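You operate a simulated robot arm through the tools that you are given. There is no shell and no other tool.

The job below is to be done with a simulated robot arm. You get a single attempt, and the scene is never put back.

TASK
Tape the blue-marked seam blue and the red-marked seam white.
Fine: blue tape from the blue roller, white from the white one; mark to mark; both rollers go back where they stood. All else on the wing and the padded table stays as it is. Set down upright: blue roller, white roller. A coat counts when it lies all over at full strength: go over it till it gets no stronger.

Only the result counts: the job must be done as asked and must still hold three seconds after the hand-in. Knocking over, shifting, dropping, spilling or breaking anything else fails it.

THE ROBOT
A 6-joint arm with a two-finger gripper, fixed in place. Base frame: the origin is at the foot of the arm, x ahead of it, y to its left, z up. Lengths are in m, angles in degrees, forces in N, time in s.
Its first joint turns from -166.0 to 166.0 degrees. Payload 2.45 kg.
The tool frame sits at the grasp point between the pads (the TCP): z along the fingers, y along the line on which they close. The tips reach 0.02 m beyond it. The gripper opens to 0.14 m. The gripper's body begins 0.168 m behind the TCP.
Orientation is that of the tool frame in the base frame, as a unit quaternion [w, x, y, z]. With the fingers straight down and closing along the base's y, the tool's x points along the base's -x, its y along +y and its z along -z.

THE INTERFACE
- The arm moves only by the tool play_rows. Its argument "rows" is a list that holds one entry, the list of rows, each a list of 7 numbers: the turn, a rotation vector about the tool's x, y, z in units of 8 degrees (1.0 is 8 degrees), then the shift along the tool's x, y, z in units of 30 mm (1.0 is 30 mm), then the finger opening in m, from 0 to 0.14. In form: [[[ax, ay, az, tx, ty, tz, claw], ...]]. A call has 1 to 20 rows; each row shifts and turns the commanded pose from where the row before left it, along the tool's axes as they then stand. A call with a number of a shift or a turn outside -1 to 1 is refused whole. Each row takes 0.2 s and may step no farther than 0.05 m and 8.6 degrees from the row before; otherwise, or with a gripper value out of range, the whole call is refused. Where a pose cannot be reached the arm comes as near as it can. A force on the tool above 40 N (or 10 N above the force at the start of the call, whichever is more), or a blocked arm, ends the call early, and 0.2 s more pass. Each finger travels about 0.045 m/s and halts on what it meets, pressing with about 36 N; the grip force reading is that of the motor and also rises with nothing between the fingers. The clock runs only during rows and for 0.2 s after the last one: add rows that do not move to give the fingers time. It gives the time, the measured TCP pose, the force on the tool (base axes), the opening and the grip force at its end, in the units of the frame above (readings bear some noise), with the torque about the TCP (base axes, N m) and any sound that the robot's microphone picked up.
- Cameras (640 x 400 px; columns grow to the right, rows downward): "scene" is fixed at [0.0511, 0.6485, 1.6857]; the picture's right is [-0.35, -0.94, 0.00], its down [-0.48, 0.18, -0.86] and it looks along [0.81, -0.30, -0.51] (base axes); focal length 214 px, centre (320, 200). "wrist" rides on the gripper at [0.078, 0.011, -0.209] in the tool frame; the picture's right is [-0.14, 0.99, 0.00], its down [-0.92, -0.13, -0.37] and it looks along [-0.36, -0.05, 0.93] (tool axes); focal length 280 px, centre (320, 200). There is no depth. A picture from a camera that has moved, and an enlarged one, comes with that camera's place and axes in the base frame and with its lens.
- snapshot(camera): a new picture of that camera. The clock stands still meanwhile.
- close_up(camera, box): a new picture of the part [left, top, right, bottom] of that camera's present view, enlarged. The clock stands still meanwhile.
- sign_off(): hands the job in; it is judged then, once.

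Nothing tells you positions but the pictures and the camera data. Unless the task says otherwise, let go and move clear before handing in.

The tools are called after "Emit:" by a JSON object that holds its "name" and its "arguments". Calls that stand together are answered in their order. play_rows: Moves the arm, as the interface text tells. Its arguments: {"type":"object","properties":{"rows":{"type":"array","items":{"type":"array","items":{"type":"array","items":{"type":"number"}}}}},"required":["rows"]} The other tools are called the same way: snapshot (camera) takes a picture; close_up (camera, box) takes an enlarged picture of a part of a camera's view; sign_off () hands the job in.

At the start:

```text
clock: 0.0
position: [0.547, 0.1437, 1.4326]
orientation: [0.0, 0.0, 1.0, 0.0]
ft_force: [-0.1, -0.8, -0.2]
moment: [0.02, -0.01, -0.01]
opening: 0.1399
finger_force: 0.1
```

scene: 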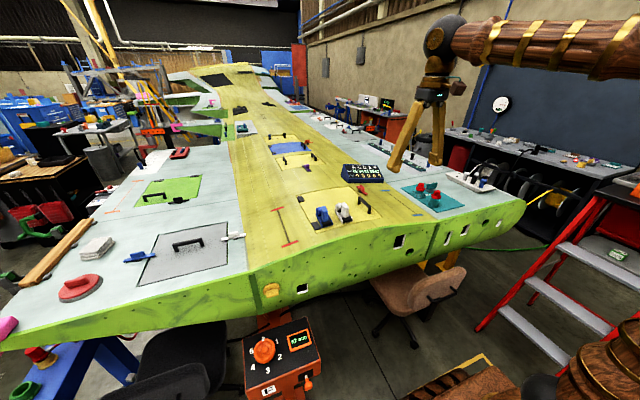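
wrist: 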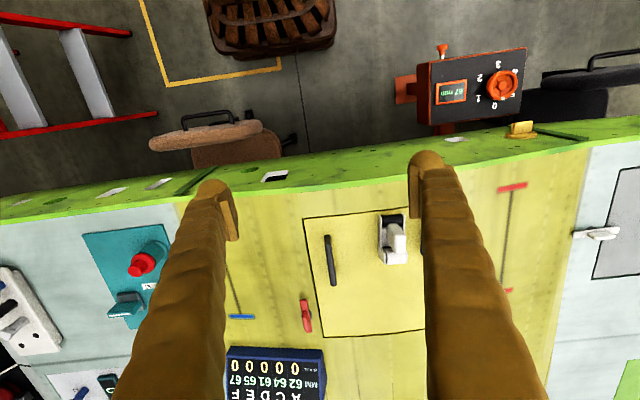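

I see a wing with coloured panels, a red-marked seam to the left of the yellow panel, and blue and white rollers near the panel. I take close-ups first to find the seams, the marks and the rollers.

Emit:
{"name": "close_up", "arguments": {"camera": "scene", "box": [260, 160, 420, 260]}}

Emit:
{"name": "close_up", "arguments": {"camera": "wrist", "box": [200, 160, 560, 385]}}

Emit:
{"name": "close_up", "arguments": {"camera": "scene", "box": [220, 110, 380, 210]}}

Emit:
{"name": "close_up", "arguments": {"camera": "scene", "box": [80, 130, 260, 242]}}

Emit:
{"name": "close_up", "arguments": {"camera": "scene", "box": [380, 150, 540, 250]}}

```text
4.00 times, centred on (340, 210) of scene
camera zoom: at [0.0511, 0.6485, 1.6857], right [-0.35, -0.94, 0.0], down [-0.48, 0.18, -0.86], along [0.81, -0.3, -0.51], focal length 858 px, centre (240, 160)
```

zoom: 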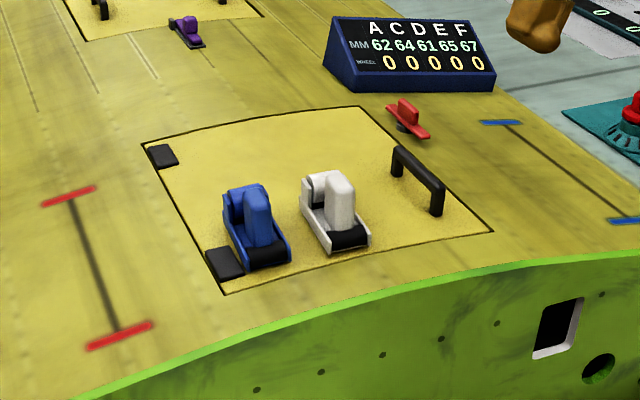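

```text
1.78 times, centred on (380, 272) of wrist
camera zoom: at [0.4688, 0.1556, 1.6424], right [0.14, 0.99, 0.0], down [0.92, -0.13, 0.37], along [0.37, -0.05, -0.93], focal length 498 px, centre (213, 71)
```

zoom: 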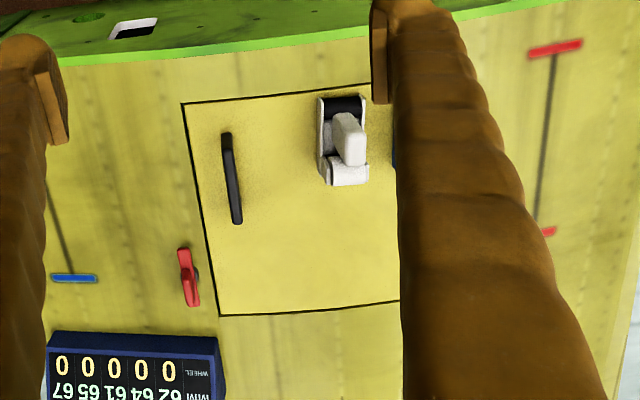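

```text
4.00 times, centred on (300, 160) of scene
camera zoom: at [0.0511, 0.6485, 1.6857], right [-0.35, -0.94, 0.0], down [-0.48, 0.18, -0.86], along [0.81, -0.3, -0.51], focal length 858 px, centre (400, 360)
```

zoom: 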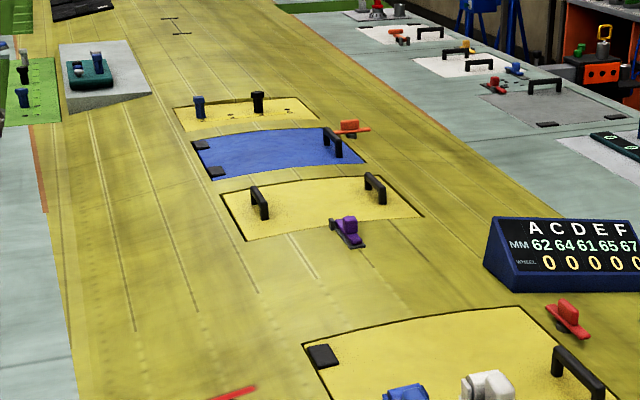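

```text
3.56 times, centred on (170, 186) of scene
camera zoom: at [0.0511, 0.6485, 1.6857], right [-0.35, -0.94, 0.0], down [-0.48, 0.18, -0.86], along [0.81, -0.3, -0.51], focal length 763 px, centre (853, 250)
```

zoom: 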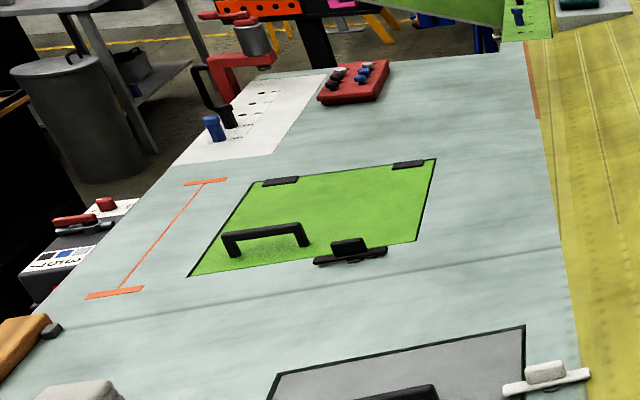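

```text
4.00 times, centred on (460, 200) of scene
camera zoom: at [0.0511, 0.6485, 1.6857], right [-0.35, -0.94, 0.0], down [-0.48, 0.18, -0.86], along [0.81, -0.3, -0.51], focal length 858 px, centre (-240, 200)
```

zoom: 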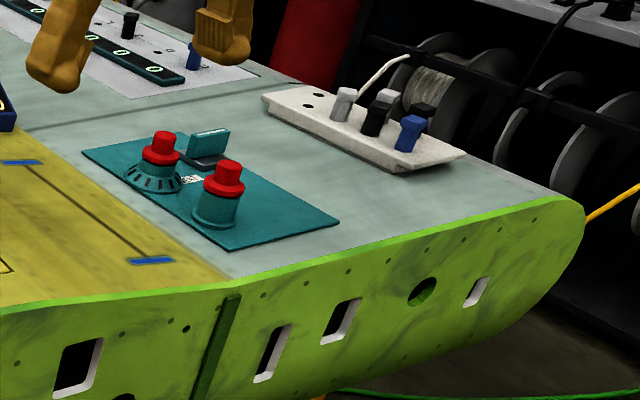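

The red-marked seam lies near (0.72, 0.53, 1.08) and the rollers near x 0.79, y 0.27 and 0.36. I move sideways at this safe height to look straight at the rollers and get better measurements.

Emit:
{"name": "play_rows", "arguments": {"rows": [[[0, 0, 0, 0, 1, 0, 0.14], [0, 0, 0, 0, 1, 0, 0.14], [0, 0, 0, 0, 1, 0, 0.14], [0, 0, 0, 0, 1, 0, 0.14], [0, 0, 0, 0, 1, 0, 0.14], [0, 0, 0, 0, 1, 0, 0.14], [0, 0, 0, 0, 0, 0, 0.14]]]}}

Emit:
{"name": "snapshot", "arguments": {"camera": "wrist"}}

Emit:
{"name": "close_up", "arguments": {"camera": "wrist", "box": [220, 160, 420, 285]}}

Emit:
{"name": "close_up", "arguments": {"camera": "scene", "box": [300, 190, 380, 240]}}

```text
clock: 1.6
position: [0.5457, 0.325, 1.433]
orientation: [0.001, 0.0, 1.0, 0.0]
ft_force: [-0.2, 0.0, 0.3]
moment: [0.0, -0.02, 0.0]
opening: 0.14
finger_force: 0.1
```

```text
taken
camera wrist: at [0.4672, 0.336, 1.6417], right [0.14, 0.99, 0.0], down [0.92, -0.13, 0.37], along [0.37, -0.05, -0.93], focal length 280 px, centre (320, 200)
```

wrist: 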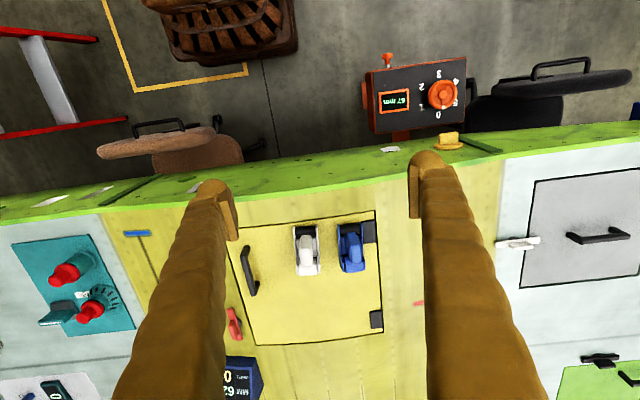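

```text
3.20 times, centred on (320, 222) of wrist
camera zoom: at [0.4672, 0.336, 1.6417], right [0.14, 0.99, 0.0], down [0.92, -0.13, 0.37], along [0.37, -0.05, -0.93], focal length 897 px, centre (320, 128)
```

zoom: 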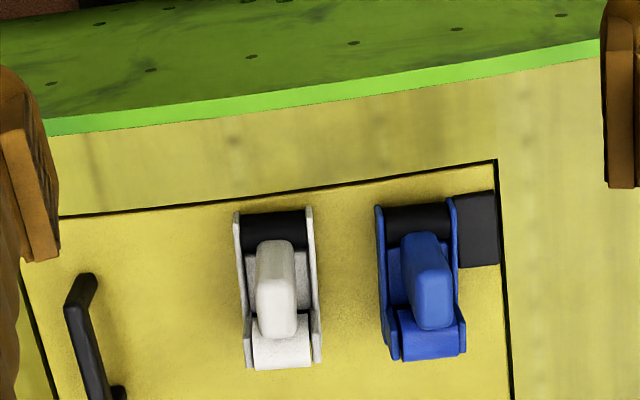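

```text
8.00 times, centred on (340, 215) of scene
camera zoom: at [0.0511, 0.6485, 1.6857], right [-0.35, -0.94, 0.0], down [-0.48, 0.18, -0.86], along [0.81, -0.3, -0.51], focal length 1716 px, centre (160, 80)
```

zoom: 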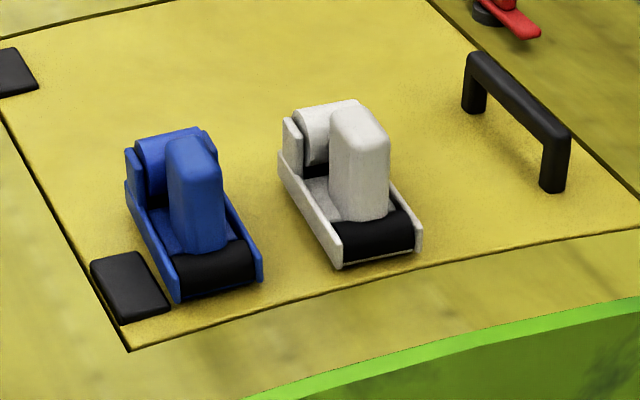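

The rollers are upright tape dispensers with a handle block on top at about z 1.19, and the wing surface is near 1.10. I move in over them, staying above their tops, for a closer look.

Emit:
{"name": "play_rows", "arguments": {"rows": [[[0, 0, 0, -1, 0, 0, 0.14], [0, 0, 0, -1, 0, 0, 0.14], [0, 0, 0, -1, 0, 0, 0.14], [0, 0, 0, -1, 0, 0, 0.14], [0, 0, 0, -1, 0, 0.5, 0.14], [0, 0, 0, -1, 0, 0.5, 0.14], [0, 0, 0, -0.5, 0, 0.5, 0.14], [0, 0, 0, 0, 0, 0.5, 0.14], [0, 0, 0, 0, 0, 0, 0.14]]]}}

Emit:
{"name": "snapshot", "arguments": {"camera": "wrist"}}

Emit:
{"name": "close_up", "arguments": {"camera": "wrist", "box": [220, 110, 420, 235]}}

Emit:
{"name": "snapshot", "arguments": {"camera": "scene"}}

```text
clock: 3.6
position: [0.7437, 0.323, 1.374]
orientation: [0.0, 0.0, 1.0, 0.0]
ft_force: [-0.6, 0.5, 0.5]
moment: [0.03, 0.01, -0.01]
opening: 0.1401
finger_force: 0.1
```

```text
taken
camera wrist: at [0.6653, 0.3351, 1.5831], right [0.14, 0.99, 0.0], down [0.92, -0.13, 0.37], along [0.37, -0.05, -0.93], focal length 280 px, centre (320, 200)
```

wrist: 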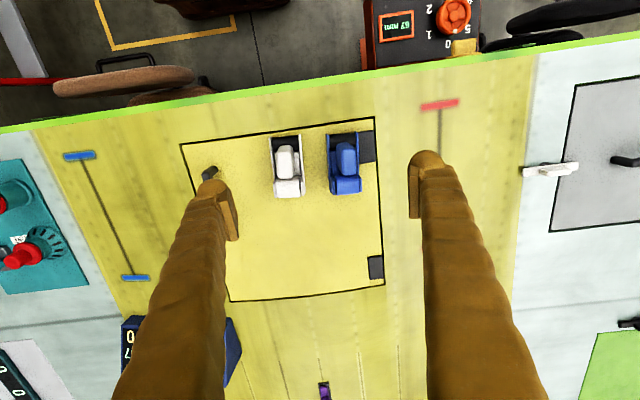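

```text
3.20 times, centred on (320, 172) of wrist
camera zoom: at [0.6653, 0.3351, 1.5831], right [0.14, 0.99, 0.0], down [0.92, -0.13, 0.37], along [0.37, -0.05, -0.93], focal length 897 px, centre (320, 288)
```

zoom: 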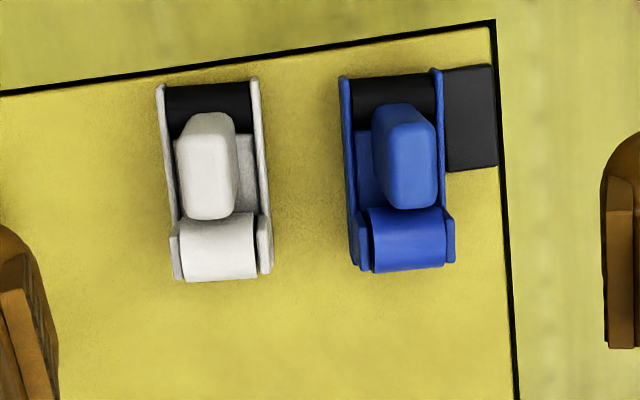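

```text
taken
```

scene: 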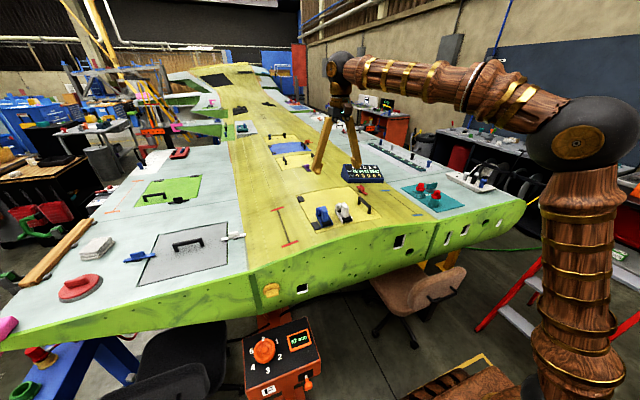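

Both rollers stand at about x 0.73–0.83 with yaw near -4°, blue at y≈0.36 and white at y≈0.26. Next I look at the red seam and then the blue seam from this height to pin down the mark ends.

Emit:
{"name": "play_rows", "arguments": {"rows": [[[0, 0, 0, 0, 1, 0, 0.14], [0, 0, 0, 0, 1, 0, 0.14], [0, 0, 0, 0, 1, 0, 0.14], [0, 0, 0, 0, 1, 0, 0.14], [0, 0, 0, 0, 1, 0, 0.14], [0, 0, 0, 0, 1, 0, 0.14], [0, 0, 0, 0, 1, 0, 0.14], [0, 0, 0, 0, 0, 0, 0.14], [0, 0, 0, 0, 0, 0, 0.14]]]}}

Emit:
{"name": "snapshot", "arguments": {"camera": "wrist"}}

Emit:
{"name": "close_up", "arguments": {"camera": "wrist", "box": [220, 80, 420, 205]}}

Emit:
{"name": "close_up", "arguments": {"camera": "wrist", "box": [220, 150, 420, 275]}}

```text
clock: 5.6
position: [0.744, 0.5345, 1.3745]
orientation: [0.001, 0.0, 1.0, 0.001]
ft_force: [-0.2, -0.3, 0.0]
moment: [0.01, -0.01, 0.0]
opening: 0.1398
finger_force: 0.1
```

```text
taken
camera wrist: at [0.6651, 0.5454, 1.5834], right [0.14, 0.99, 0.0], down [0.92, -0.13, 0.37], along [0.37, -0.05, -0.93], focal length 280 px, centre (320, 200)
```

wrist: 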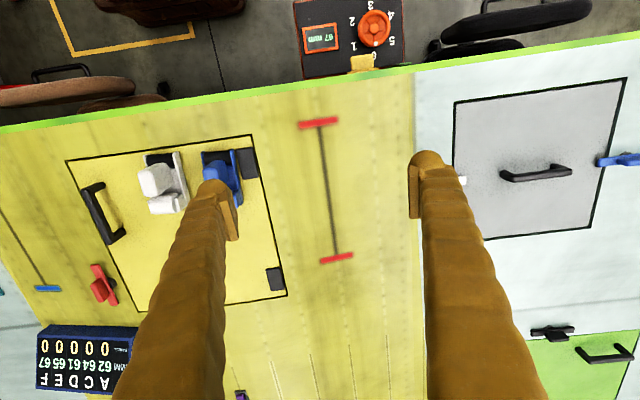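

```text
3.20 times, centred on (320, 142) of wrist
camera zoom: at [0.6651, 0.5454, 1.5834], right [0.14, 0.99, 0.0], down [0.92, -0.13, 0.37], along [0.37, -0.05, -0.93], focal length 897 px, centre (320, 384)
```

zoom: 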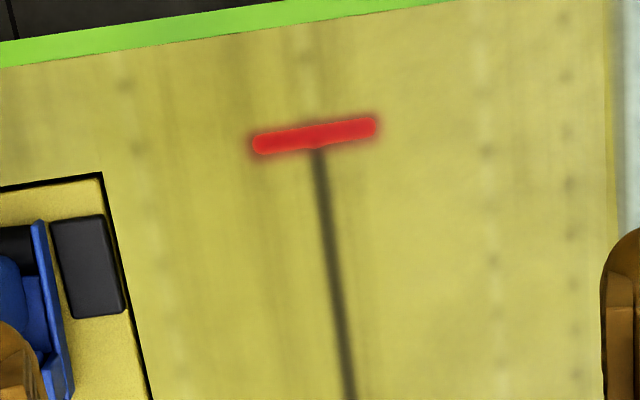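

```text
3.20 times, centred on (320, 212) of wrist
camera zoom: at [0.6651, 0.5454, 1.5834], right [0.14, 0.99, 0.0], down [0.92, -0.13, 0.37], along [0.37, -0.05, -0.93], focal length 897 px, centre (320, 160)
```

zoom: 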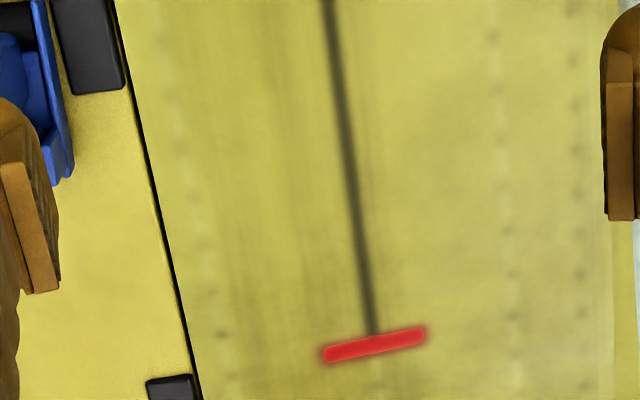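

The red marks are near (0.718, 0.535, 1.08) and (0.985, 0.535, 1.09), so the far mark is about 1.12 m from the base axis, beyond straight-down reach. I test the reach in free air here, above the clear area of the red seam.

Emit:
{"name": "play_rows", "arguments": {"rows": [[[0, 0, 0, -1, 0, 1, 0.14], [0, 0, 0, -1, 0, 1, 0.14], [0, 0, 0, -1, 0, 1, 0.14], [0, 0, 0, -1, 0, 1, 0.14], [0, 0, 0, -1, 0, 0, 0.14], [0, 0, 0, -1, 0, 0, 0.14], [0, 0, 0, -1, 0, 0, 0.14], [0, 0, 0, -1, 0, 0, 0.14], [0, 0, 0, 0, 0, 0, 0.14], [0, 0, 0, 0, 0, 0, 0.14]]]}}

Emit:
{"name": "snapshot", "arguments": {"camera": "scene"}}

Emit:
{"name": "snapshot", "arguments": {"camera": "wrist"}}

```text
clock: 7.8
position: [0.9683, 0.525, 1.2449]
orientation: [0.0, 0.0, 1.0, 0.0]
ft_force: [-0.4, -0.4, 0.1]
moment: [-0.04, -0.03, 0.01]
opening: 0.1397
finger_force: 0.0
out of reach, approached as far as the arm can: row 8
```

```text
taken
```

scene: 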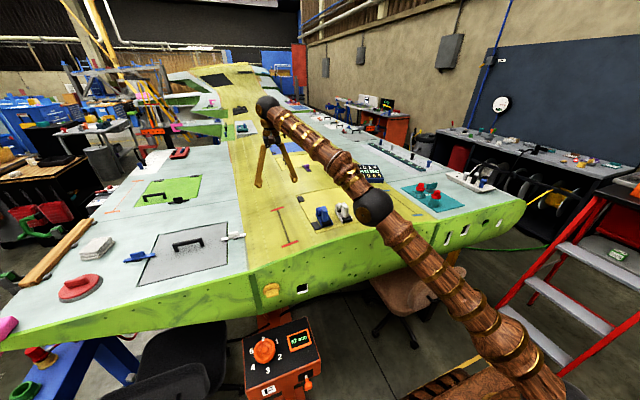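

```text
taken
camera wrist: at [0.8893, 0.5372, 1.4536], right [0.14, 0.99, 0.0], down [0.92, -0.13, 0.37], along [0.37, -0.05, -0.93], focal length 280 px, centre (320, 200)
```

wrist: 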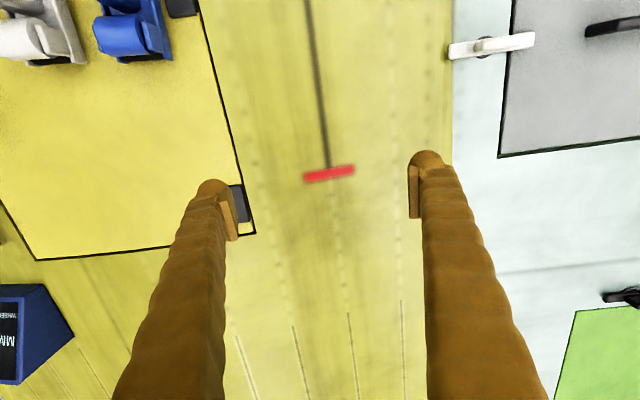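

The arm reaches about 1.10 m here, and a lower height should give more. I take enlarged views of the far red mark from this position to measure it precisely.

Emit:
{"name": "close_up", "arguments": {"camera": "wrist", "box": [270, 130, 390, 205]}}

Emit:
{"name": "close_up", "arguments": {"camera": "wrist", "box": [0, 0, 200, 125]}}

Emit:
{"name": "close_up", "arguments": {"camera": "scene", "box": [255, 190, 319, 230]}}

Emit:
{"name": "close_up", "arguments": {"camera": "scene", "box": [255, 215, 319, 255]}}

Emit:
{"name": "close_up", "arguments": {"camera": "scene", "box": [370, 180, 450, 230]}}

```text
5.33 times, centred on (330, 168) of wrist
camera zoom: at [0.8893, 0.5372, 1.4536], right [0.14, 0.99, 0.0], down [0.92, -0.13, 0.37], along [0.37, -0.05, -0.93], focal length 1495 px, centre (267, 373)
```

zoom: 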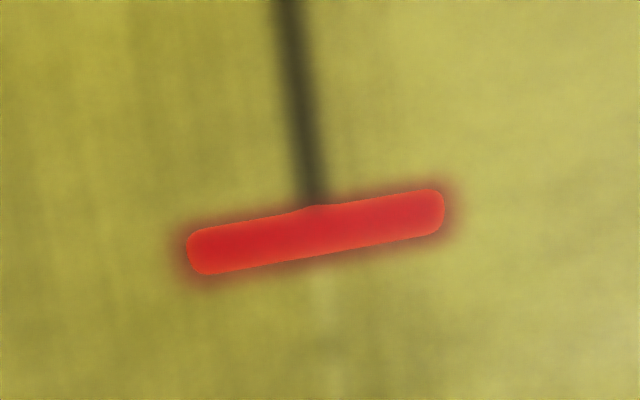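

```text
3.20 times, centred on (100, 62) of wrist
camera zoom: at [0.8893, 0.5372, 1.4536], right [0.14, 0.99, 0.0], down [0.92, -0.13, 0.37], along [0.37, -0.05, -0.93], focal length 897 px, centre (1024, 640)
```

zoom: 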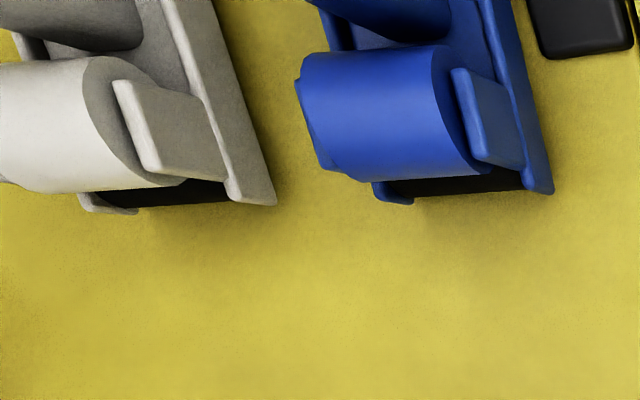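

```text
10.00 times, centred on (287, 210) of scene
camera zoom: at [0.0511, 0.6485, 1.6857], right [-0.35, -0.94, 0.0], down [-0.48, 0.18, -0.86], along [0.81, -0.3, -0.51], focal length 2145 px, centre (650, 100)
```

zoom: 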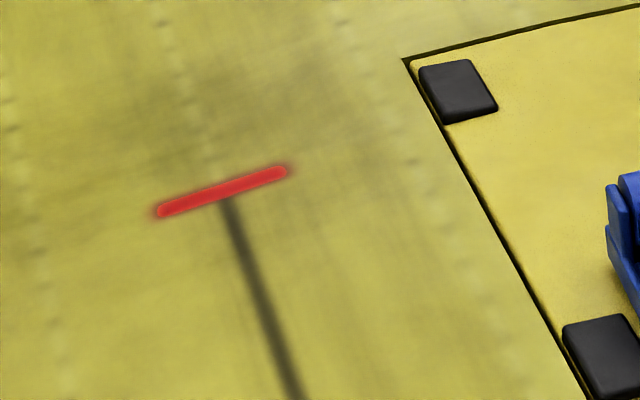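

```text
10.00 times, centred on (287, 235) of scene
camera zoom: at [0.0511, 0.6485, 1.6857], right [-0.35, -0.94, 0.0], down [-0.48, 0.18, -0.86], along [0.81, -0.3, -0.51], focal length 2145 px, centre (650, -150)
```

zoom: 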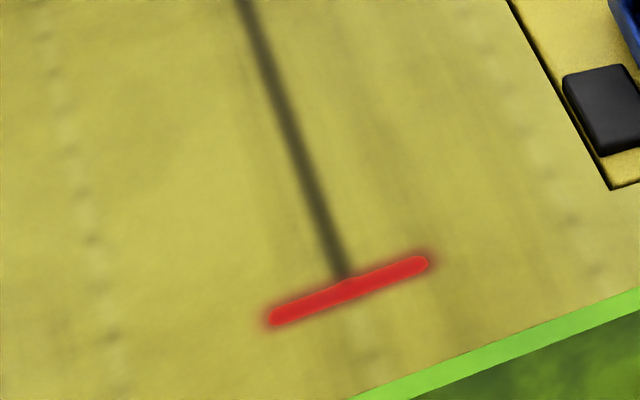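

```text
8.00 times, centred on (410, 205) of scene
camera zoom: at [0.0511, 0.6485, 1.6857], right [-0.35, -0.94, 0.0], down [-0.48, 0.18, -0.86], along [0.81, -0.3, -0.51], focal length 1716 px, centre (-400, 160)
```

zoom: 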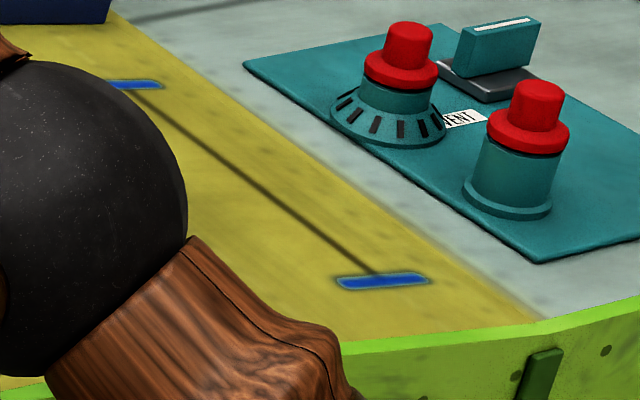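

The red seam runs along x at y≈0.534 from x≈0.717 to 0.998 at z≈1.08, and the surface there falls off toward +y by about 9°. Next I measure the blue seam the same way from two viewpoints.

Emit:
{"name": "play_rows", "arguments": {"rows": [[[0, 0, 0, 1, -0.3, -1, 0.14], [0, 0, 0, 1, -0.7, -1, 0.14], [0, 0, 0, 1, -0.7, -1, 0.14], [0, 0, 0, 1, -0.7, -1, 0.14], [0, 0, 0, 1, -1, 0, 0.14], [0, 0, 0, 1, -1, 0, 0.14], [0, 0, 0, 1, -1, 0, 0.14], [0, 0, 0, 0, -1, 0, 0.14], [0, 0, 0, 0, -1, 0, 0.14], [0, 0, 0, 0, -1, 0, 0.14], [0, 0, 0, 0, -1, 0, 0.14], [0, 0, 0, 0, -1, 0, 0.14], [0, 0, 0, 0, -1, 0, 0.14], [0, 0, 0, 0, -1, 0, 0.14], [0, 0, 0, 0, -1, 0, 0.14], [0, 0, 0, 0, -1, 0, 0.14], [0, 0, 0, 0, -1, 0, 0.14], [0, 0, 0, 0, -1, 0, 0.14], [0, 0, 0, 0, -1, 0, 0.14], [0, 0, 0, 0, -1, 0, 0.14]]]}}

Emit:
{"name": "play_rows", "arguments": {"rows": [[[0, 0, 0, 0, -1, 0, 0.14], [0, 0, 0, 0, -1, 0, 0.14], [0, 0, 0, 0, 0, 0, 0.14], [0, 0, 0, 0, 0, 0, 0.14]]]}}

Emit:
{"name": "snapshot", "arguments": {"camera": "wrist"}}

Emit:
{"name": "close_up", "arguments": {"camera": "wrist", "box": [240, 85, 400, 185]}}

Emit:
{"name": "close_up", "arguments": {"camera": "wrist", "box": [240, 200, 400, 300]}}

Emit:
{"name": "close_up", "arguments": {"camera": "scene", "box": [370, 180, 450, 230]}}

```text
clock: 12.0
position: [0.7554, -0.029, 1.3614]
orientation: [0.001, 0.0, 1.0, -0.001]
ft_force: [0.6, -0.4, 0.4]
moment: [0.0, 0.02, 0.04]
opening: 0.1402
finger_force: 0.1
```

```text
clock: 13.0
position: [0.7561, -0.088, 1.3648]
orientation: [0.0, 0.0, 1.0, 0.0]
ft_force: [-0.4, -0.4, 0.3]
moment: [0.02, -0.01, -0.03]
opening: 0.14
finger_force: 0.0
```

```text
taken
camera wrist: at [0.6779, -0.0765, 1.5733], right [0.14, 0.99, 0.0], down [0.92, -0.13, 0.37], along [0.37, -0.05, -0.93], focal length 280 px, centre (320, 200)
```

wrist: 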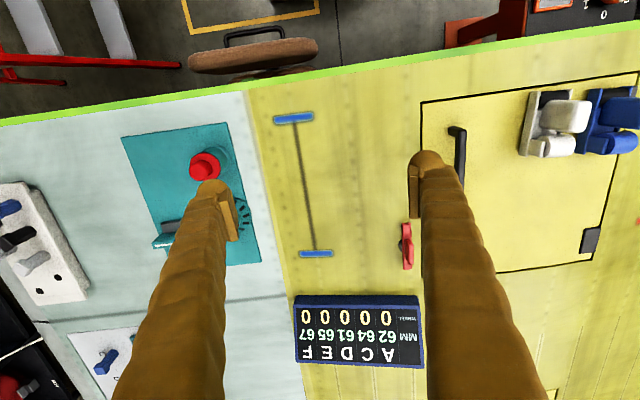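

```text
4.00 times, centred on (320, 135) of wrist
camera zoom: at [0.6779, -0.0765, 1.5733], right [0.14, 0.99, 0.0], down [0.92, -0.13, 0.37], along [0.37, -0.05, -0.93], focal length 1122 px, centre (320, 460)
```

zoom: 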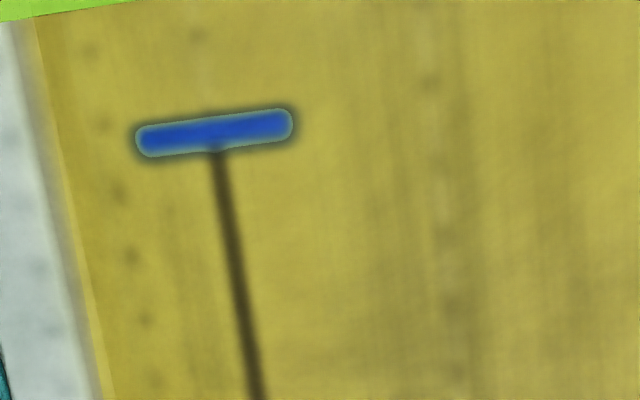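

```text
4.00 times, centred on (320, 250) of wrist
camera zoom: at [0.6779, -0.0765, 1.5733], right [0.14, 0.99, 0.0], down [0.92, -0.13, 0.37], along [0.37, -0.05, -0.93], focal length 1122 px, centre (320, 0)
```

zoom: 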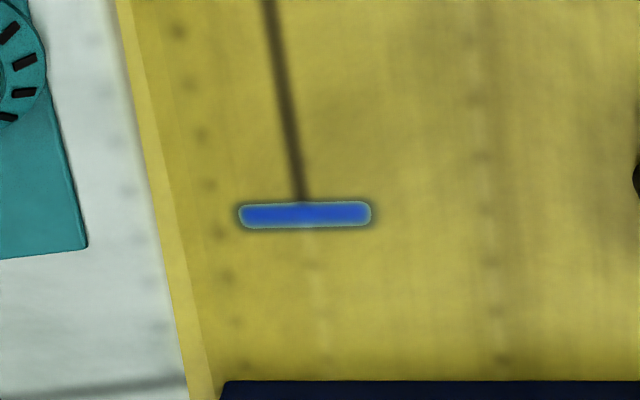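

```text
8.00 times, centred on (410, 205) of scene
camera zoom: at [0.0511, 0.6485, 1.6857], right [-0.35, -0.94, 0.0], down [-0.48, 0.18, -0.86], along [0.81, -0.3, -0.51], focal length 1716 px, centre (-400, 160)
```

zoom: 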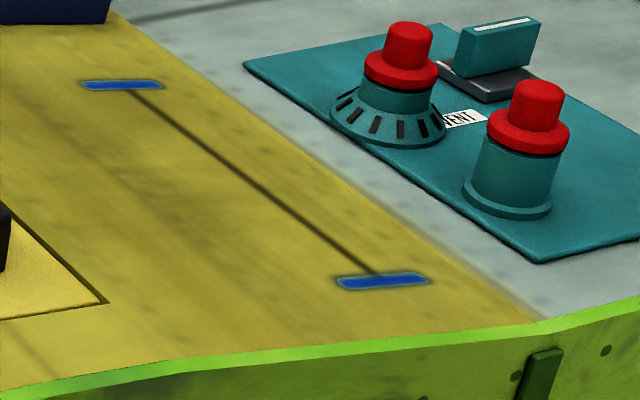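

The blue seam runs along x at y≈-0.129 from x≈0.718 to 0.994 at z≈1.067, with a roll slope of about +11°. This fits a parabolic crown at y≈0.24. Now I go back above the rollers for a careful look at the handles.

Emit:
{"name": "play_rows", "arguments": {"rows": [[[0, 0, 0, 0, 1, 0, 0.14], [0, 0, 0, 0, 1, 0, 0.14], [0, 0, 0, 0, 1, 0, 0.14], [0, 0, 0, 0, 1, 0, 0.14], [0, 0, 0, 0, 1, 0, 0.14], [0, 0, 0, 0, 1, 0, 0.14], [0, 0, 0, 0, 1, 0, 0.14], [0, 0, 0, 0, 1, 0, 0.14], [0, 0, 0, 0, 1, 0, 0.14], [0, 0, 0, 0, 1, 0, 0.14], [0, 0, 0, 0, 1, 0, 0.14], [0, 0, 0, 0, 1, 0, 0.14], [0, 0, 0, 0, 1, 0, 0.14], [0, 0, 0, 0, 1, 0, 0.14], [0, 0, 0, 0, 0.8, 0.5, 0.14], [0, 0, 0, 0, 0, 0.5, 0.14], [0, 0, 0, 0, 0, 0, 0.14], [0, 0, 0, 0, 0, 0, 0.14]]]}}

Emit:
{"name": "close_up", "arguments": {"camera": "wrist", "box": [270, 110, 390, 185]}}

Emit:
{"name": "close_up", "arguments": {"camera": "wrist", "box": [220, 90, 380, 190]}}

Emit:
{"name": "close_up", "arguments": {"camera": "scene", "box": [308, 195, 356, 225]}}

```text
clock: 16.8
position: [0.7562, 0.3571, 1.3331]
orientation: [0.001, 0.0, 1.0, 0.0]
ft_force: [-0.1, 1.1, 0.0]
moment: [0.0, -0.03, 0.01]
opening: 0.14
finger_force: 0.0
```

```text
5.33 times, centred on (330, 148) of wrist
camera zoom: at [0.6777, 0.3684, 1.5429], right [0.14, 0.99, 0.0], down [0.92, -0.13, 0.37], along [0.37, -0.05, -0.93], focal length 1495 px, centre (267, 480)
```

zoom: 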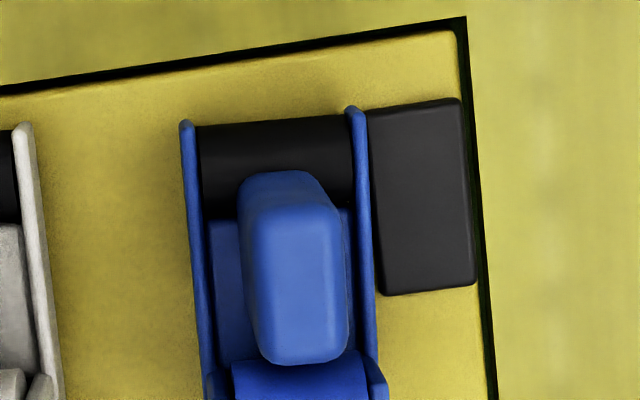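

```text
4.00 times, centred on (300, 140) of wrist
camera zoom: at [0.6777, 0.3684, 1.5429], right [0.14, 0.99, 0.0], down [0.92, -0.13, 0.37], along [0.37, -0.05, -0.93], focal length 1122 px, centre (400, 440)
```

zoom: 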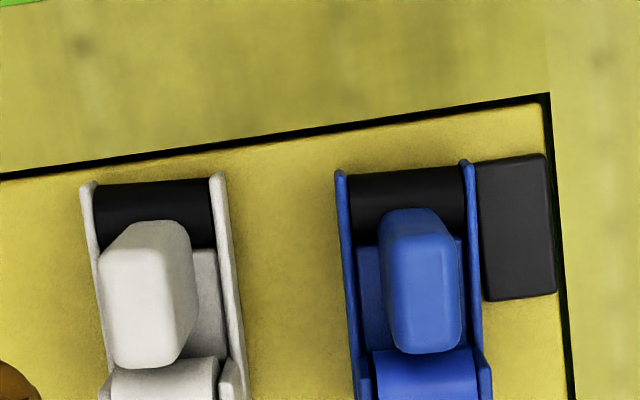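

```text
13.33 times, centred on (332, 210) of scene
camera zoom: at [0.0511, 0.6485, 1.6857], right [-0.35, -0.94, 0.0], down [-0.48, 0.18, -0.86], along [0.81, -0.3, -0.51], focal length 2860 px, centre (160, 67)
```

zoom: 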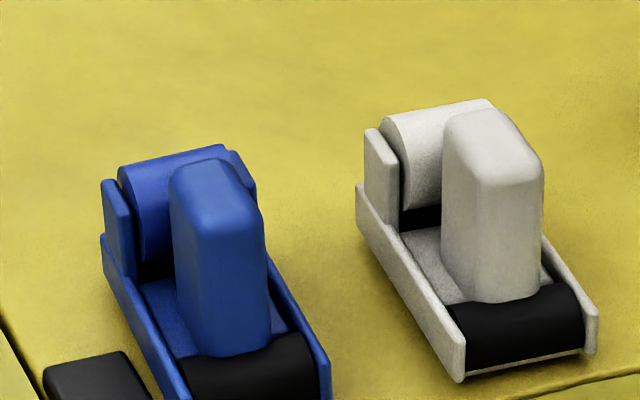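

The blue handle's top centre is near (0.769, 0.363, 1.185), it is about 25 mm wide, and it stands at yaw about -4° and roll about -4°. I narrow the fingers, move above it, and tilt the tool outward for extra reach while aligning with the handle.

Emit:
{"name": "play_rows", "arguments": {"rows": [[[0, 0, 0, 0, 0, 0, 0.07], [0, 0, 0, 0, 0, 0, 0.07], [0, 0, 0, 0, 0, 0, 0.07], [0, 0, 0, 0, 0, 0, 0.07], [0, 0, 0, -0.27, 0.17, 0.8, 0.07], [0, 0, 0, 0, 0, 1, 0.07], [0, 0, 0, 0, 0, 0.8, 0.07], [0.46, 0, 0.475, 0, 0, 0, 0.07], [0, -1, 0, 0, 0, 0, 0.07], [0, -1, 0, 0, 0, 0, 0.07], [0, -1, 0, 0, 0, 0, 0.07], [0, 0, 0, 0, 0, 0, 0.07], [0, 0, 0, 0, 0, 0, 0.07]]]}}

Emit:
{"name": "snapshot", "arguments": {"camera": "wrist"}}

Emit:
{"name": "close_up", "arguments": {"camera": "wrist", "box": [220, 140, 420, 265]}}

Emit:
{"name": "close_up", "arguments": {"camera": "scene", "box": [300, 175, 380, 225]}}

```text
clock: 19.6
position: [0.7652, 0.3623, 1.2566]
orientation: [0.209, 0.026, 0.977, -0.038]
ft_force: [0.3, -0.4, 0.5]
moment: [0.0, 0.03, -0.01]
opening: 0.0697
finger_force: 0.0
```

```text
taken
camera wrist: at [0.6093, 0.3944, 1.4136], right [0.19, 0.98, -0.01], down [0.68, -0.13, 0.72], along [0.71, -0.14, -0.69], focal length 280 px, centre (320, 200)
```

wrist: 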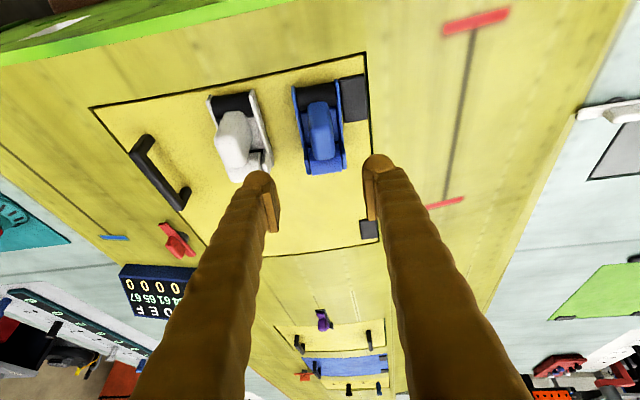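

```text
3.20 times, centred on (320, 202) of wrist
camera zoom: at [0.6093, 0.3944, 1.4136], right [0.19, 0.98, -0.01], down [0.68, -0.13, 0.72], along [0.71, -0.14, -0.69], focal length 897 px, centre (320, 192)
```

zoom: 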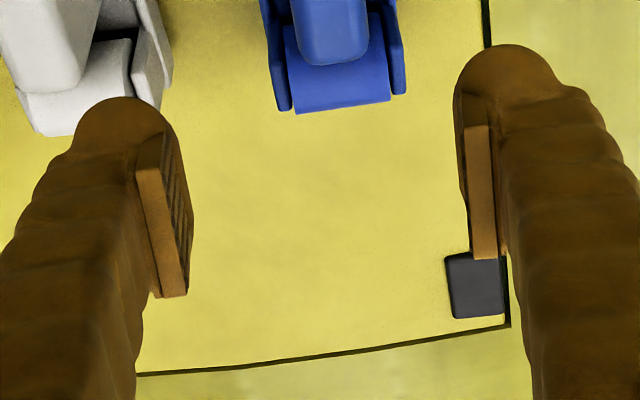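

```text
8.00 times, centred on (340, 200) of scene
camera zoom: at [0.0511, 0.6485, 1.6857], right [-0.35, -0.94, 0.0], down [-0.48, 0.18, -0.86], along [0.81, -0.3, -0.51], focal length 1716 px, centre (160, 200)
```

zoom: 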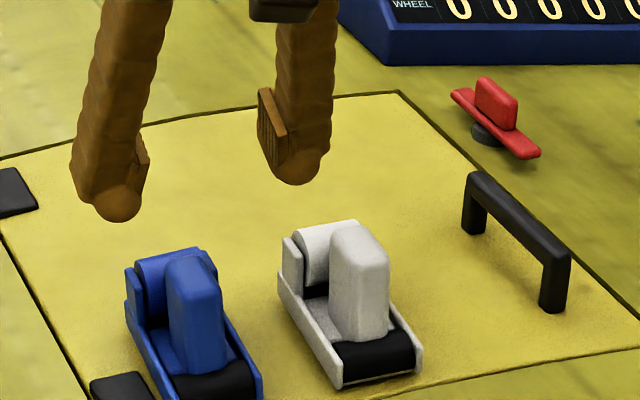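

The gripper is tilted 24° and aligned above the blue handle. I descend most of the way and check the straddle.

Emit:
{"name": "play_rows", "arguments": {"rows": [[[0, 0, 0, 0.4, 0.063, 0.9, 0.07], [0, 0, 0, 0.4, 0.063, 0.9, 0.07], [0, 0, 0, 0, 0, 0, 0.07], [0, 0, 0, 0, 0, 0, 0.07]]]}}

Emit:
{"name": "close_up", "arguments": {"camera": "wrist", "box": [220, 120, 420, 245]}}

Emit:
{"name": "close_up", "arguments": {"camera": "scene", "box": [300, 175, 380, 225]}}

```text
clock: 20.6
position: [0.7653, 0.363, 1.1963]
orientation: [0.208, 0.026, 0.977, -0.038]
ft_force: [-0.2, 0.0, 0.1]
moment: [0.01, 0.0, -0.02]
opening: 0.0699
finger_force: 0.1
```

```text
3.20 times, centred on (320, 182) of wrist
camera zoom: at [0.6099, 0.3949, 1.3544], right [0.19, 0.98, -0.01], down [0.68, -0.13, 0.72], along [0.71, -0.14, -0.69], focal length 897 px, centre (320, 256)
```

zoom: 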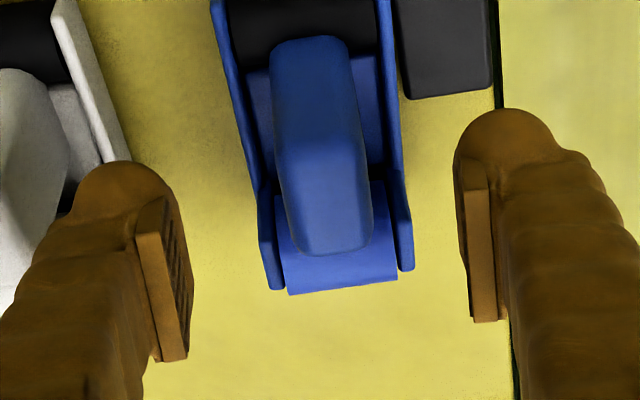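

```text
8.00 times, centred on (340, 200) of scene
camera zoom: at [0.0511, 0.6485, 1.6857], right [-0.35, -0.94, 0.0], down [-0.48, 0.18, -0.86], along [0.81, -0.3, -0.51], focal length 1716 px, centre (160, 200)
```

zoom: 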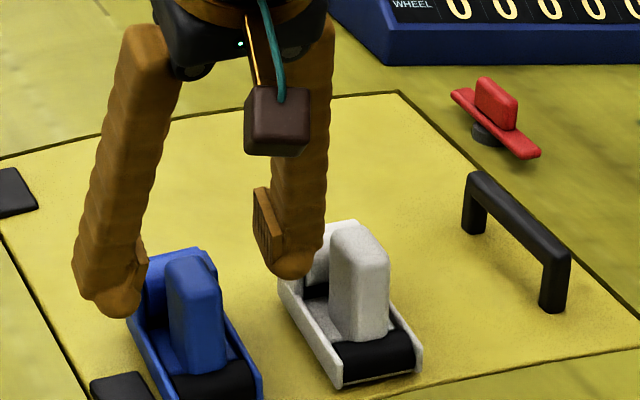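

The fingers straddle the blue handle with clearance on both sides, including from the white roller. I do the last descent and close.

Emit:
{"name": "play_rows", "arguments": {"rows": [[[0, 0, 0, 0.4, 0.12, 0.95, 0.07], [0, 0, 0, 0, 0, 0, 0.07], [0, 0, 0, 0, 0, 0, 0.02], [0, 0, 0, 0, 0, 0, 0.01], [0, 0, 0, 0, 0, 0, 0.005], [0, 0, 0, 0, 0, 0, 0.0], [0, 0, 0, 0, 0, 0, 0.0], [0, 0, 0, 0, 0, 0, 0.0], [0, 0, 0, 0, 0, 0, 0.0]]]}}

Emit:
{"name": "close_up", "arguments": {"camera": "wrist", "box": [220, 120, 420, 245]}}

Emit:
{"name": "close_up", "arguments": {"camera": "scene", "box": [300, 175, 380, 225]}}

```text
clock: 22.6
position: [0.7673, 0.3657, 1.166]
orientation: [0.208, 0.027, 0.977, -0.038]
ft_force: [-0.3, -0.1, 0.4]
moment: [-0.03, 0.02, -0.04]
opening: 0.0229
finger_force: 35.7
```

```text
3.20 times, centred on (320, 182) of wrist
camera zoom: at [0.6115, 0.3971, 1.3231], right [0.19, 0.98, -0.01], down [0.68, -0.13, 0.72], along [0.71, -0.14, -0.69], focal length 897 px, centre (320, 256)
```

zoom: 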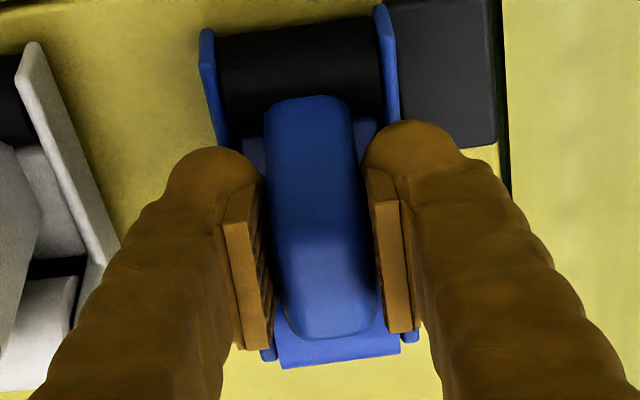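

```text
8.00 times, centred on (340, 200) of scene
camera zoom: at [0.0511, 0.6485, 1.6857], right [-0.35, -0.94, 0.0], down [-0.48, 0.18, -0.86], along [0.81, -0.3, -0.51], focal length 1716 px, centre (160, 200)
```

zoom: 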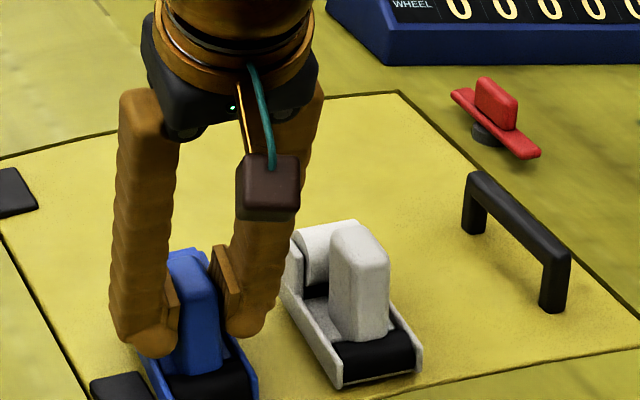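

The blue handle is gripped with an opening of 23 mm and barely any side load, and its resting TCP is (0.767, 0.366, 1.166). I lift it straight up and look at its underside features.

Emit:
{"name": "play_rows", "arguments": {"rows": [[[0, 0, 0, -0.27, -0.045, -0.61, 0.0], [0, 0, 0, -0.4, -0.065, -0.92, 0.0], [0, 0, 0, -0.4, -0.065, -0.92, 0.0], [0, 0, 0, -0.4, -0.065, -0.92, 0.0], [0, 0, 0, 0, 0, 0, 0.0], [0, 0, 0, 0, 0, 0, 0.0]]]}}

Emit:
{"name": "close_up", "arguments": {"camera": "scene", "box": [292, 160, 372, 210]}}

Emit:
{"name": "snapshot", "arguments": {"camera": "wrist"}}

```text
clock: 24.0
position: [0.7636, 0.3623, 1.2757]
orientation: [0.208, 0.026, 0.977, -0.038]
ft_force: [1.3, 0.0, -1.8]
moment: [-0.02, 0.1, 0.0]
opening: 0.0228
finger_force: 35.8
```

```text
8.00 times, centred on (332, 185) of scene
camera zoom: at [0.0511, 0.6485, 1.6857], right [-0.35, -0.94, 0.0], down [-0.48, 0.18, -0.86], along [0.81, -0.3, -0.51], focal length 1716 px, centre (224, 320)
```

zoom: 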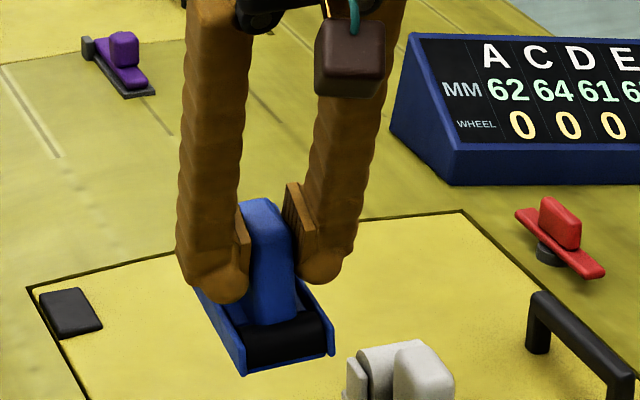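

```text
taken
camera wrist: at [0.6084, 0.3951, 1.4331], right [0.19, 0.98, -0.01], down [0.68, -0.13, 0.72], along [0.71, -0.14, -0.69], focal length 280 px, centre (320, 200)
```

wrist: 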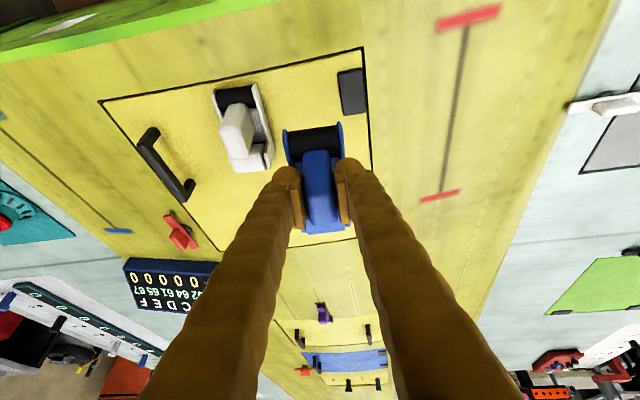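

Blue is held securely and weighs about 2 N. I raise it a little more, roll it to match the slope at the blue seam, and carry it there, clear above the white roller.

Emit:
{"name": "play_rows", "arguments": {"rows": [[[0, 0, 0, -0.27, -0.045, -0.61, 0.0], [0, 0, 0, -0.27, -0.045, -0.61, 0.0], [-0.953, 0, 0.164, 0, 0, 0, 0.0], [-0.953, 0, 0.164, 0, 0, 0, 0.0], [0, 0, 0, 0, 0, 0, 0.0], [0, 0, 0, 0, 0, 0, 0.0]]]}}

Emit:
{"name": "play_rows", "arguments": {"rows": [[[0, 0, 0, -0.209, -0.994, 0.013, 0.0], [0, 0, 0, -0.209, -0.994, 0.013, 0.0], [0, 0, 0, -0.209, -0.994, 0.013, 0.0], [0, 0, 0, -0.209, -0.994, 0.013, 0.0], [0, 0, 0, -0.209, -0.994, 0.013, 0.0], [0, 0, 0, -0.209, -0.994, 0.013, 0.0], [0, 0, 0, -0.209, -0.994, 0.013, 0.0], [0, 0, 0, -0.209, -0.994, 0.013, 0.0], [0, 0, 0, -0.209, -0.994, 0.013, 0.0], [0, 0, 0, -0.209, -0.994, 0.013, 0.0], [0, 0, 0, -0.209, -0.994, 0.013, 0.0], [0, 0, 0, -0.209, -0.994, 0.013, 0.0], [0, 0, 0, -0.209, -0.994, 0.013, 0.0], [0, 0, 0, -0.209, -0.994, 0.013, 0.0], [0, 0, 0, -0.209, -0.994, 0.013, 0.0], [0, 0, 0, -0.209, -0.994, 0.013, 0.0], [0, 0, 0, -0.209, -0.994, 0.013, 0.0], [0, 0, 0, 0, 0, 0, 0.0], [0, 0, 0, 0, 0, 0, 0.0]]]}}

Emit:
{"name": "snapshot", "arguments": {"camera": "wrist"}}

Emit:
{"name": "close_up", "arguments": {"camera": "scene", "box": [350, 150, 446, 210]}}

```text
clock: 25.4
position: [0.764, 0.3641, 1.3171]
orientation: [0.21, 0.021, 0.972, 0.098]
ft_force: [0.6, 0.0, -1.4]
moment: [0.0, 0.02, 0.01]
opening: 0.0227
finger_force: 36.1
```

```text
clock: 29.4
position: [0.8665, -0.1405, 1.256]
orientation: [0.211, 0.019, 0.973, 0.097]
ft_force: [0.7, -0.7, -2.6]
moment: [-0.01, 0.03, 0.01]
opening: 0.0228
finger_force: 36.4
```

```text
taken
camera wrist: at [0.708, -0.16, 1.4128], right [0.12, 0.96, 0.25], down [0.69, -0.27, 0.68], along [0.72, 0.09, -0.69], focal length 280 px, centre (320, 200)
```

wrist: 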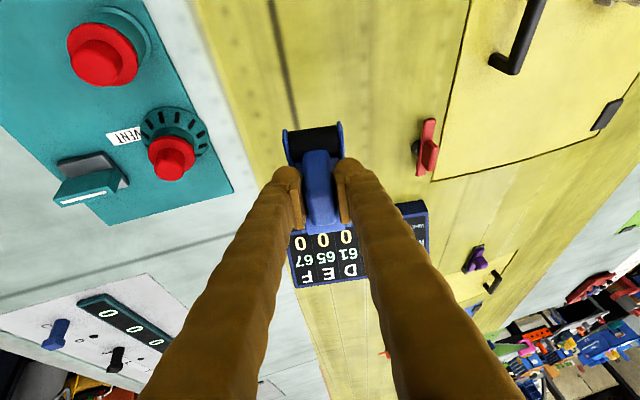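

```text
6.67 times, centred on (398, 180) of scene
camera zoom: at [0.0511, 0.6485, 1.6857], right [-0.35, -0.94, 0.0], down [-0.48, 0.18, -0.86], along [0.81, -0.3, -0.51], focal length 1430 px, centre (-200, 333)
```

zoom: 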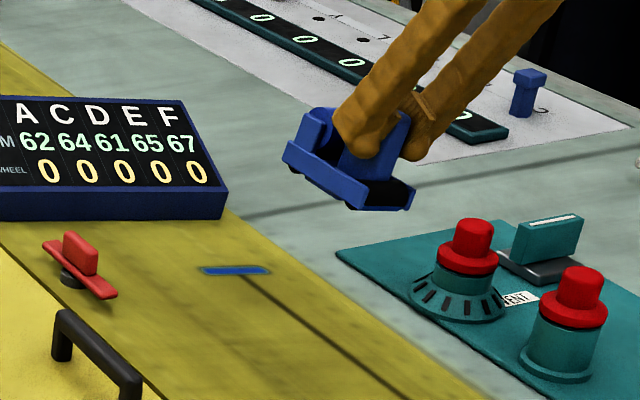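

The roller is over the middle of the blue seam and rolled 11°. I lower it to just above the expected contact height and look again.

Emit:
{"name": "play_rows", "arguments": {"rows": [[[0, 0, 0, 0.37, -0.177, 0.83, 0.0], [0, 0, 0, 0.37, -0.177, 0.83, 0.0], [0, 0, 0, 0.37, -0.177, 0.83, 0.0], [0, 0, 0, 0.3, -0.143, 0.67, 0.0], [0, 0, 0, 0, 0, 0, 0.0], [0, 0, 0, 0, 0, 0, 0.0]]]}}

Emit:
{"name": "snapshot", "arguments": {"camera": "wrist"}}

Emit:
{"name": "close_up", "arguments": {"camera": "scene", "box": [365, 165, 445, 215]}}

Emit:
{"name": "close_up", "arguments": {"camera": "wrist", "box": [240, 80, 400, 180]}}

```text
clock: 30.8
position: [0.8668, -0.1406, 1.1488]
orientation: [0.211, 0.021, 0.973, 0.096]
ft_force: [-0.5, 0.8, -2.9]
moment: [-0.01, 0.07, 0.0]
opening: 0.0228
finger_force: 36.1
```

```text
taken
camera wrist: at [0.7082, -0.1608, 1.3055], right [0.12, 0.96, 0.25], down [0.69, -0.27, 0.68], along [0.72, 0.09, -0.69], focal length 280 px, centre (320, 200)
```

wrist: 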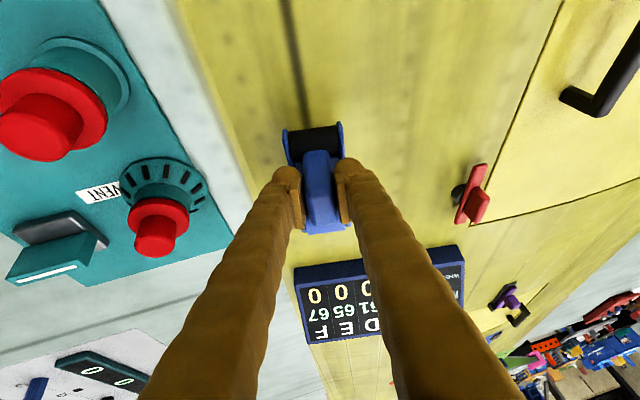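

```text
8.00 times, centred on (405, 190) of scene
camera zoom: at [0.0511, 0.6485, 1.6857], right [-0.35, -0.94, 0.0], down [-0.48, 0.18, -0.86], along [0.81, -0.3, -0.51], focal length 1716 px, centre (-360, 280)
```

zoom: 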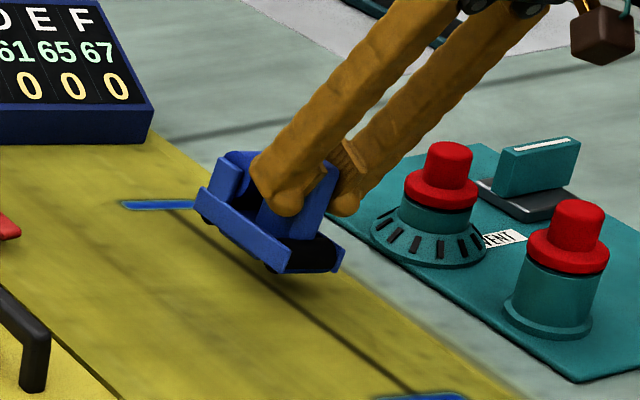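

```text
4.00 times, centred on (320, 130) of wrist
camera zoom: at [0.7082, -0.1608, 1.3055], right [0.12, 0.96, 0.25], down [0.69, -0.27, 0.68], along [0.72, 0.09, -0.69], focal length 1122 px, centre (320, 480)
```

zoom: 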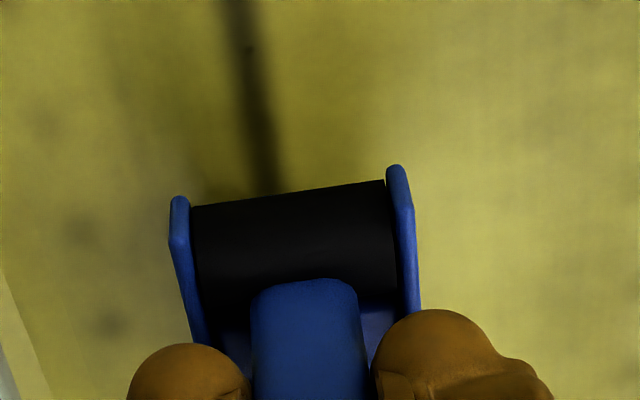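

The roller is centred on the seam line within about 1 mm, and its black wheel is about 18 mm nearer the base than the TCP. I lower it in small steps to contact and watch the force.

Emit:
{"name": "play_rows", "arguments": {"rows": [[[0, 0, 0, 0.133, -0.064, 0.299, 0.0], [0, 0, 0, 0, 0, 0, 0.0]]]}}

Emit:
{"name": "play_rows", "arguments": {"rows": [[[0, 0, 0, 0.027, -0.013, 0.06, 0.0], [0, 0, 0, 0, 0, 0, 0.0]]]}}

Emit:
{"name": "play_rows", "arguments": {"rows": [[[0, 0, 0, 0.027, -0.013, 0.06, 0.0], [0, 0, 0, 0, 0, 0, 0.0]]]}}

```text
clock: 31.4
position: [0.8664, -0.1401, 1.1387]
orientation: [0.21, 0.02, 0.973, 0.097]
ft_force: [-0.4, 0.0, -2.0]
moment: [0.0, 0.04, 0.0]
opening: 0.0228
finger_force: 35.9
```

```text
clock: 32.0
position: [0.8669, -0.14, 1.1363]
orientation: [0.211, 0.021, 0.973, 0.097]
ft_force: [0.6, -0.2, -2.1]
moment: [-0.02, 0.05, 0.0]
opening: 0.0229
finger_force: 36.0
```

```text
clock: 32.6
position: [0.8663, -0.1409, 1.1343]
orientation: [0.211, 0.021, 0.973, 0.096]
ft_force: [-0.6, 0.3, -1.6]
moment: [0.02, 0.05, 0.04]
opening: 0.0228
finger_force: 36.2
```

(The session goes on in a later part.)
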